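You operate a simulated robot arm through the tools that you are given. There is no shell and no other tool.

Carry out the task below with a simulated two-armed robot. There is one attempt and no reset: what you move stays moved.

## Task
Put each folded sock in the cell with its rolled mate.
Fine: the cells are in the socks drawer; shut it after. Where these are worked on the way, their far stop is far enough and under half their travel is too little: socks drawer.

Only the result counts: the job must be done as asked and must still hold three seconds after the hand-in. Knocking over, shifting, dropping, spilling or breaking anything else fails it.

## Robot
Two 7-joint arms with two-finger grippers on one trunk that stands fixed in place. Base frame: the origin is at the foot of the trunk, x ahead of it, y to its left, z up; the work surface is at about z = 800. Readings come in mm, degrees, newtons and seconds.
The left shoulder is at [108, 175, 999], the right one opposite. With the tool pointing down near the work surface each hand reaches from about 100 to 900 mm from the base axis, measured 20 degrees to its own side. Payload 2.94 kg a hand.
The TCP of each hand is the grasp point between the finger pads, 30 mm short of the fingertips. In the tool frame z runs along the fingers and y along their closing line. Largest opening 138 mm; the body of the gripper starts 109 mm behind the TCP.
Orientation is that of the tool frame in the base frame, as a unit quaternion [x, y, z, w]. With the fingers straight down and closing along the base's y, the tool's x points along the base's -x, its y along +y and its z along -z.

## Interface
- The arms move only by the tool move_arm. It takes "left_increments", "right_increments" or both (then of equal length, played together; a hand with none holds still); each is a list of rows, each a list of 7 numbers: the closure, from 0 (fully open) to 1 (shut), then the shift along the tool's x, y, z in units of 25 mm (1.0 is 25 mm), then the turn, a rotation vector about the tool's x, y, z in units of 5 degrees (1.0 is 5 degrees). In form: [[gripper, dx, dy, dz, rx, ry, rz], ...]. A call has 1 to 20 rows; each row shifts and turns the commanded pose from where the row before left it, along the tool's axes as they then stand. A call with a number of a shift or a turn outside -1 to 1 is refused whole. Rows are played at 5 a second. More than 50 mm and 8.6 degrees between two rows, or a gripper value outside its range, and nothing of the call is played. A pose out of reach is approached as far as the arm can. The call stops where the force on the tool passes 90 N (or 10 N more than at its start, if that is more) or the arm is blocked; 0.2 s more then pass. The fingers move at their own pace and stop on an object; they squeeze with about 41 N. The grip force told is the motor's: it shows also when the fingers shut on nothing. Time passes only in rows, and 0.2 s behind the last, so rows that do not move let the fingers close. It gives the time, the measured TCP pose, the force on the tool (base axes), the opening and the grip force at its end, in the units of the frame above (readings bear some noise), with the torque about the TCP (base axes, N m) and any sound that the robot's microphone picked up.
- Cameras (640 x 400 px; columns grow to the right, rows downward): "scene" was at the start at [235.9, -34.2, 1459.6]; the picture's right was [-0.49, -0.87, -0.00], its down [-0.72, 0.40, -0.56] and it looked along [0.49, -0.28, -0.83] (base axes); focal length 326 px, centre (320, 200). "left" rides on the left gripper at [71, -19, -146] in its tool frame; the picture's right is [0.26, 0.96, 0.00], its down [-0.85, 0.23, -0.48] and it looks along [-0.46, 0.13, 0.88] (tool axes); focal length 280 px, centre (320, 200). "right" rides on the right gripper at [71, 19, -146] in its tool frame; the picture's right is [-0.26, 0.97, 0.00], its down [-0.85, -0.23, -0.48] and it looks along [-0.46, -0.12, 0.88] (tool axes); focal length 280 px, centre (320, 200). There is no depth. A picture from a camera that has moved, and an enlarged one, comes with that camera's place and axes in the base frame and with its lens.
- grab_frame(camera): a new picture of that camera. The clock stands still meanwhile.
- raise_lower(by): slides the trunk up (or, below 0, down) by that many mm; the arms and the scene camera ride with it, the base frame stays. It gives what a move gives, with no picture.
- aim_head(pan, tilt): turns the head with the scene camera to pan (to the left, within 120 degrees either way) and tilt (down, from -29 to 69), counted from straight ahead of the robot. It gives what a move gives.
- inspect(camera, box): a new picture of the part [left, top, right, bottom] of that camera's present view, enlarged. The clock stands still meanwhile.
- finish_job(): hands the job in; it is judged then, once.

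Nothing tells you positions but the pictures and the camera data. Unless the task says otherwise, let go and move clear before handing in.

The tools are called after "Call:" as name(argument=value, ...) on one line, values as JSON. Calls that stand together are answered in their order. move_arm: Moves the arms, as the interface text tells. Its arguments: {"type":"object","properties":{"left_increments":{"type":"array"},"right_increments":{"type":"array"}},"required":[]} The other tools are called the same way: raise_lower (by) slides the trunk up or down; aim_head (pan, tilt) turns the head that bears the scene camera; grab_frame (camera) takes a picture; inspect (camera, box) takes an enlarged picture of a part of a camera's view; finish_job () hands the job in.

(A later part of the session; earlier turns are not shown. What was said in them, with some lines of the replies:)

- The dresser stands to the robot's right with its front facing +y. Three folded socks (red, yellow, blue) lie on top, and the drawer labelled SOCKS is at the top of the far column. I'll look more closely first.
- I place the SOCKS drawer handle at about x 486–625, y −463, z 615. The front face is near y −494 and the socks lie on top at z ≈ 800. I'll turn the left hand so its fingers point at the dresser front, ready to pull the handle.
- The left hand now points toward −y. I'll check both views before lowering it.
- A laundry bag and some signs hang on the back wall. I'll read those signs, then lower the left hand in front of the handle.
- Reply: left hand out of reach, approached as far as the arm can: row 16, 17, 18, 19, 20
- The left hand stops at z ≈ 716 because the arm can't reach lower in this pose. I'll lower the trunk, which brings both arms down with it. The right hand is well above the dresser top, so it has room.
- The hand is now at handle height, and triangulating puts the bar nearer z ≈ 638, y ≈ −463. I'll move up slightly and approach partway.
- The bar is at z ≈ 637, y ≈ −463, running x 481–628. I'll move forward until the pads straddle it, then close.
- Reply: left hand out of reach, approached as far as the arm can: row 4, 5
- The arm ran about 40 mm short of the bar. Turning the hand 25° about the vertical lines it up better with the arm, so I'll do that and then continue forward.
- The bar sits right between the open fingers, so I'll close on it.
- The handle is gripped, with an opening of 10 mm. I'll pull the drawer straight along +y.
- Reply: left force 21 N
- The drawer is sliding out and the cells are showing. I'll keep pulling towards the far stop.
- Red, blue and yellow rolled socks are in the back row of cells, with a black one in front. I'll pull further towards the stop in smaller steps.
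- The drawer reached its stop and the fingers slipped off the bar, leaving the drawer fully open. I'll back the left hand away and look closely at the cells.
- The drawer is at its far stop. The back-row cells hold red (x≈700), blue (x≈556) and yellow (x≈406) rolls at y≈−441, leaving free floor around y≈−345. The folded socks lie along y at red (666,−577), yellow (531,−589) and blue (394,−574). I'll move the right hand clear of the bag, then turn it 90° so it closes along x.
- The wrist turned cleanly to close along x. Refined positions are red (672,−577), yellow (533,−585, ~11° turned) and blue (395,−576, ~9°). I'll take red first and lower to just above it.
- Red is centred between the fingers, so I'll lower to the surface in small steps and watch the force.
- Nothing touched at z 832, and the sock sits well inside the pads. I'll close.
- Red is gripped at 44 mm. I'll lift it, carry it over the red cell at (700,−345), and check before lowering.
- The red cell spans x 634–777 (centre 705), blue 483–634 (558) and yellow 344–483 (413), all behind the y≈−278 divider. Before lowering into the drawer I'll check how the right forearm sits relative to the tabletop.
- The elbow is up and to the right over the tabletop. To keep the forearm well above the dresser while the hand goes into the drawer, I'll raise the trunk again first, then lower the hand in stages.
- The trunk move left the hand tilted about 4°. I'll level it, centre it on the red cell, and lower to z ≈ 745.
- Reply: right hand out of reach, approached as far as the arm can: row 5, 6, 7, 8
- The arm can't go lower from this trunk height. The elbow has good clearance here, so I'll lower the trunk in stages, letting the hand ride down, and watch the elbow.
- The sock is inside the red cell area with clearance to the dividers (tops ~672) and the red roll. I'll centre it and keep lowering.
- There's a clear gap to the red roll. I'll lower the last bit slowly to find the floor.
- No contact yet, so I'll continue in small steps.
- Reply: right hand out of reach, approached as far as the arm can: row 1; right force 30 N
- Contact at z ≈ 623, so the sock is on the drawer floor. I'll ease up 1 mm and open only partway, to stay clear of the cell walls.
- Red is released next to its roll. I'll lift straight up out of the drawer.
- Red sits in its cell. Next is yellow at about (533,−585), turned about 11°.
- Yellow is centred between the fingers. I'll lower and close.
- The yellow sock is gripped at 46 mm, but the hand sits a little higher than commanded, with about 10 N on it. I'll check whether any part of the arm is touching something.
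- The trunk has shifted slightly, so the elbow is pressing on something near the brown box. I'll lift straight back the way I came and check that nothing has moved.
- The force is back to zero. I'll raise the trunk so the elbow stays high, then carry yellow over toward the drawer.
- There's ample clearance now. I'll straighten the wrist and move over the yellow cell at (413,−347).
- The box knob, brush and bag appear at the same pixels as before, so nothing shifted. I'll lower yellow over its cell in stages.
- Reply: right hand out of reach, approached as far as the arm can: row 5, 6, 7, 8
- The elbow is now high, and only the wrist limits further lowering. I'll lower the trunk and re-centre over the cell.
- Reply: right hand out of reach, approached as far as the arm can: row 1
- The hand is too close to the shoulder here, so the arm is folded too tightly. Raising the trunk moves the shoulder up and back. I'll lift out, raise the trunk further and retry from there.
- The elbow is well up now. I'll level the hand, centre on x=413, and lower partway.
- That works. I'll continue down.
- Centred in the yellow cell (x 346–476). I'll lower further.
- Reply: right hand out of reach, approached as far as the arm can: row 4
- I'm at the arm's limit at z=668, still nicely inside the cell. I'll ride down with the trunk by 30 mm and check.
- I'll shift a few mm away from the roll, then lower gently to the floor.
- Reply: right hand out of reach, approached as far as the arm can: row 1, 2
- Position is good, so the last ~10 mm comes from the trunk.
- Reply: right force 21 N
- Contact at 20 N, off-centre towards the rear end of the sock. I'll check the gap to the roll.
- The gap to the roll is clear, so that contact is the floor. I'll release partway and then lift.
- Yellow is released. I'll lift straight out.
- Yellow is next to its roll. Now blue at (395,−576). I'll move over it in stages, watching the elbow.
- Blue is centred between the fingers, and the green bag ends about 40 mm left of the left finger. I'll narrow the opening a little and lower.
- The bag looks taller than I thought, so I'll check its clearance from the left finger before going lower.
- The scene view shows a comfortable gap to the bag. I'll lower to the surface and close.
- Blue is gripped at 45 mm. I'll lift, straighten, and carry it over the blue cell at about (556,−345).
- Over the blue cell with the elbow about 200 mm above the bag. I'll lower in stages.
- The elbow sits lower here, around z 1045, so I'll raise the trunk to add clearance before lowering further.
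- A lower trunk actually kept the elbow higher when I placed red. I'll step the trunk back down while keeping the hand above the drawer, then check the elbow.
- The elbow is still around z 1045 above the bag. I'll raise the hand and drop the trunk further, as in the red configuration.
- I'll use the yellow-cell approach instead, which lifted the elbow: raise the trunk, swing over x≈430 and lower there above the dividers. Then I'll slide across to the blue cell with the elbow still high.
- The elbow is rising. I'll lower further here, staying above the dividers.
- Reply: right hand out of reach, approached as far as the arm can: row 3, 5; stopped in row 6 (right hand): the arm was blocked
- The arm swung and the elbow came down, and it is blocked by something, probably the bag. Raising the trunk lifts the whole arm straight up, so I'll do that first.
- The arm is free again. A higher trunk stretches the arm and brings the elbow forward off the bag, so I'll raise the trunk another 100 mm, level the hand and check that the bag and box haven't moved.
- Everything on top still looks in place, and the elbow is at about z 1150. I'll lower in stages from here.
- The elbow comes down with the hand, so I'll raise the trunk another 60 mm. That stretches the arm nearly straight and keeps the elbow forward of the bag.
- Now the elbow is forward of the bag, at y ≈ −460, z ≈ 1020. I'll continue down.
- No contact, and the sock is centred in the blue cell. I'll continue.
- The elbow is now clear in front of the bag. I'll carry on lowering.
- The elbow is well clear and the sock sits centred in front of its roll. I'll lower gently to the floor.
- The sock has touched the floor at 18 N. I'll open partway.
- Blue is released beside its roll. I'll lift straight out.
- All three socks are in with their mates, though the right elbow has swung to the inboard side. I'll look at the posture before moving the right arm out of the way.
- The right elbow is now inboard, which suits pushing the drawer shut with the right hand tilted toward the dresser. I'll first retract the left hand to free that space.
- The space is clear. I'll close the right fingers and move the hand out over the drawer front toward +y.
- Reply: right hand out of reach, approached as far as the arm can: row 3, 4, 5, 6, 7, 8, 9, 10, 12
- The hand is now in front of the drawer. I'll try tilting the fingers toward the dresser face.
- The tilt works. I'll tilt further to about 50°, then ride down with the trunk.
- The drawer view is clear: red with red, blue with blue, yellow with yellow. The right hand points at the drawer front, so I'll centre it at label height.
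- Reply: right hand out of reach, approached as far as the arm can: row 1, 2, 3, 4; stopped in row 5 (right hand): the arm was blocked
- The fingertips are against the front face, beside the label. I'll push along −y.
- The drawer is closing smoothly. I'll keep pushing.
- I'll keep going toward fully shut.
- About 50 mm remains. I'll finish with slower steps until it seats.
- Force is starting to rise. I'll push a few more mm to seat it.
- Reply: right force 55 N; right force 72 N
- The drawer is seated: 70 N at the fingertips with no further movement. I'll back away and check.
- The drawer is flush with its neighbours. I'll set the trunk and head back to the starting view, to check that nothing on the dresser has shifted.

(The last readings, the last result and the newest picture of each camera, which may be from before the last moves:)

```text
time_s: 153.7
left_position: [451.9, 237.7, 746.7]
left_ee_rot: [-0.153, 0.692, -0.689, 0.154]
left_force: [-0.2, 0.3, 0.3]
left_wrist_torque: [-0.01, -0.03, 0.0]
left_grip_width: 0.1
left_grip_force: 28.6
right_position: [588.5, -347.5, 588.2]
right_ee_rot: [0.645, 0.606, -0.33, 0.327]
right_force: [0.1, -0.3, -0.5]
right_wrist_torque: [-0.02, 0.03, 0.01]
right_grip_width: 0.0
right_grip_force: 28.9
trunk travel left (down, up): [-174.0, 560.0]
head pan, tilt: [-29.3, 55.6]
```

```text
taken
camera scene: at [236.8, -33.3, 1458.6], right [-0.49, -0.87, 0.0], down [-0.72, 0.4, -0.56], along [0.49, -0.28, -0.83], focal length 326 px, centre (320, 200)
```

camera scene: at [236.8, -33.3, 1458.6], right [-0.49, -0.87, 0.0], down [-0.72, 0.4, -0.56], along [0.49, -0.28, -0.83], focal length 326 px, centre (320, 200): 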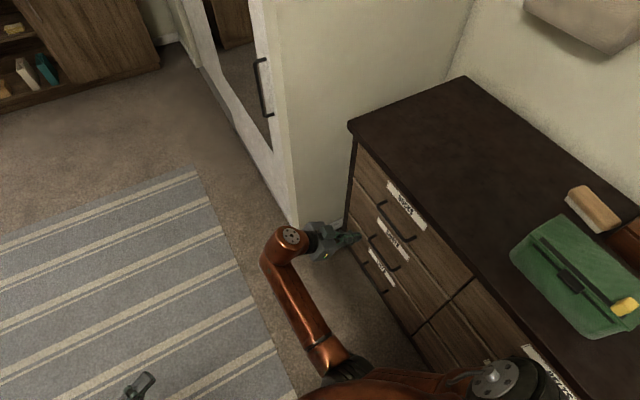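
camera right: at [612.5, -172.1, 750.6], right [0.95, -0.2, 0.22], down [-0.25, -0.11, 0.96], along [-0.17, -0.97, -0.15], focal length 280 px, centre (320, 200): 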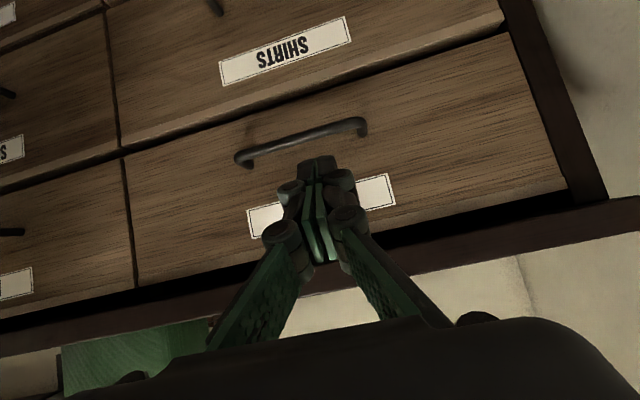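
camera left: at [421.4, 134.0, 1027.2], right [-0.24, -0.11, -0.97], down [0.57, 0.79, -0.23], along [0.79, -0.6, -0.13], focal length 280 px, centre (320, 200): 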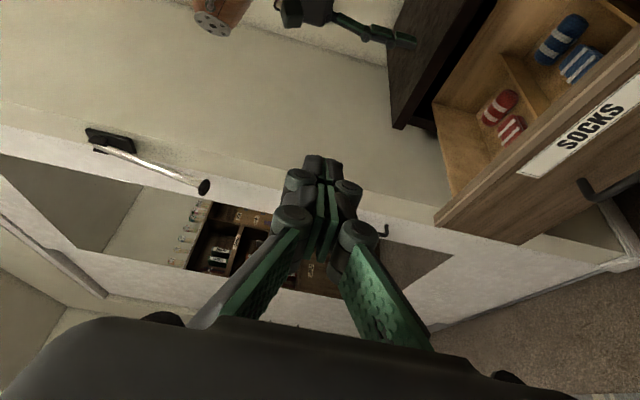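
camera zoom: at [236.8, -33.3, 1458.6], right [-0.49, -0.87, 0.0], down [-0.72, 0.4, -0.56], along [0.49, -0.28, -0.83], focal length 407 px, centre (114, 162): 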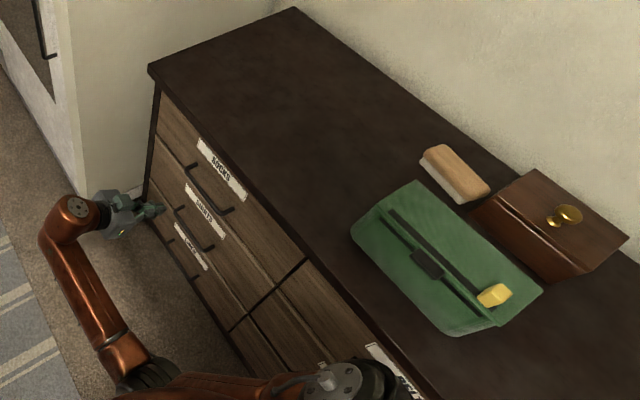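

The bag, box and brush match the starting picture exactly, and the socks drawer is shut flush. I'll back the right hand off a little more and hand in.

Call:
move_arm(right_increments=[[1, 0.3, 0, -0.45, 0, 0, 0], [1, 0.3, 0, -0.45, 0, 0, 0], [1, 0.3, 0, -0.45, 0, 0, 0], [1, 0, 0, 0, 0, 0, 0]])

Call:
inspect(camera="scene", box=[250, 70, 640, 390])

```text
time_s: 154.9
left_position: [451.1, 237.7, 748.7]
left_ee_rot: [-0.153, 0.692, -0.689, 0.153]
left_force: [-0.3, 0.3, -0.1]
left_wrist_torque: [-0.03, -0.02, -0.02]
left_grip_width: 0.0
left_grip_force: 28.3
right_position: [590.8, -338.1, 595.5]
right_ee_rot: [0.645, 0.589, -0.346, 0.342]
right_force: [-0.6, -0.3, 0.5]
right_wrist_torque: [-0.03, 0.01, 0.01]
right_grip_width: 0.0
right_grip_force: 28.4
trunk travel left (down, up): [-174.0, 560.0]
head pan, tilt: [-29.3, 55.6]
stopped in row 4 (right hand): the arm was blocked; the commanded pose is now the measured one
```

```text
1.25 times, centred on (445, 230) of scene
camera zoom: at [236.9, -33.6, 1458.5], right [-0.49, -0.87, 0.0], down [-0.72, 0.4, -0.56], along [0.49, -0.28, -0.83], focal length 407 px, centre (164, 162)
```

zoom: 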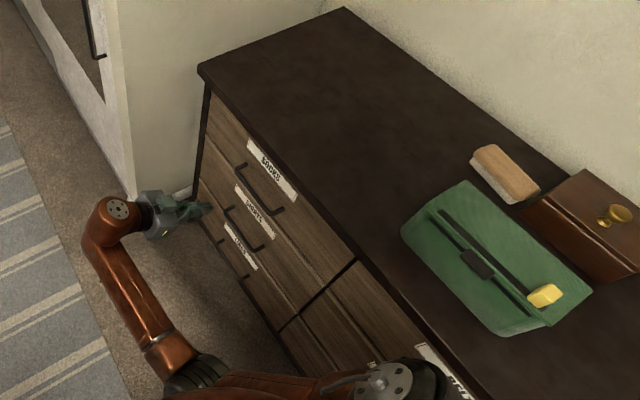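

The socks drawer is shut, each folded sock lies with its rolled mate, and the objects on top haven't moved. Both hands are off everything, so I'm handing in.

Call:
finish_job()

```text
The job is handed in.
```

The red, yellow and blue folded socks are each in the cell with their rolled mate, and the socks drawer is shut and flush with the drawers around it.

- **Contact on the dresser top:** the right elbow pressed against something there twice, probably the brown box and then the green bag. The final picture, taken from the starting camera view, shows the bag, box and brush where they were at the start.
- **Drawer travel:** I pulled the drawer until it reached its far stop, where the grip slipped off the handle. After pushing it shut, it took 70 N at the fingertips without moving further.
- **Hands:** both hands were clear of everything at hand-in. The right hand's last small retreat stopped early as "blocked". The picture showed it touching nothing, so I left it there.
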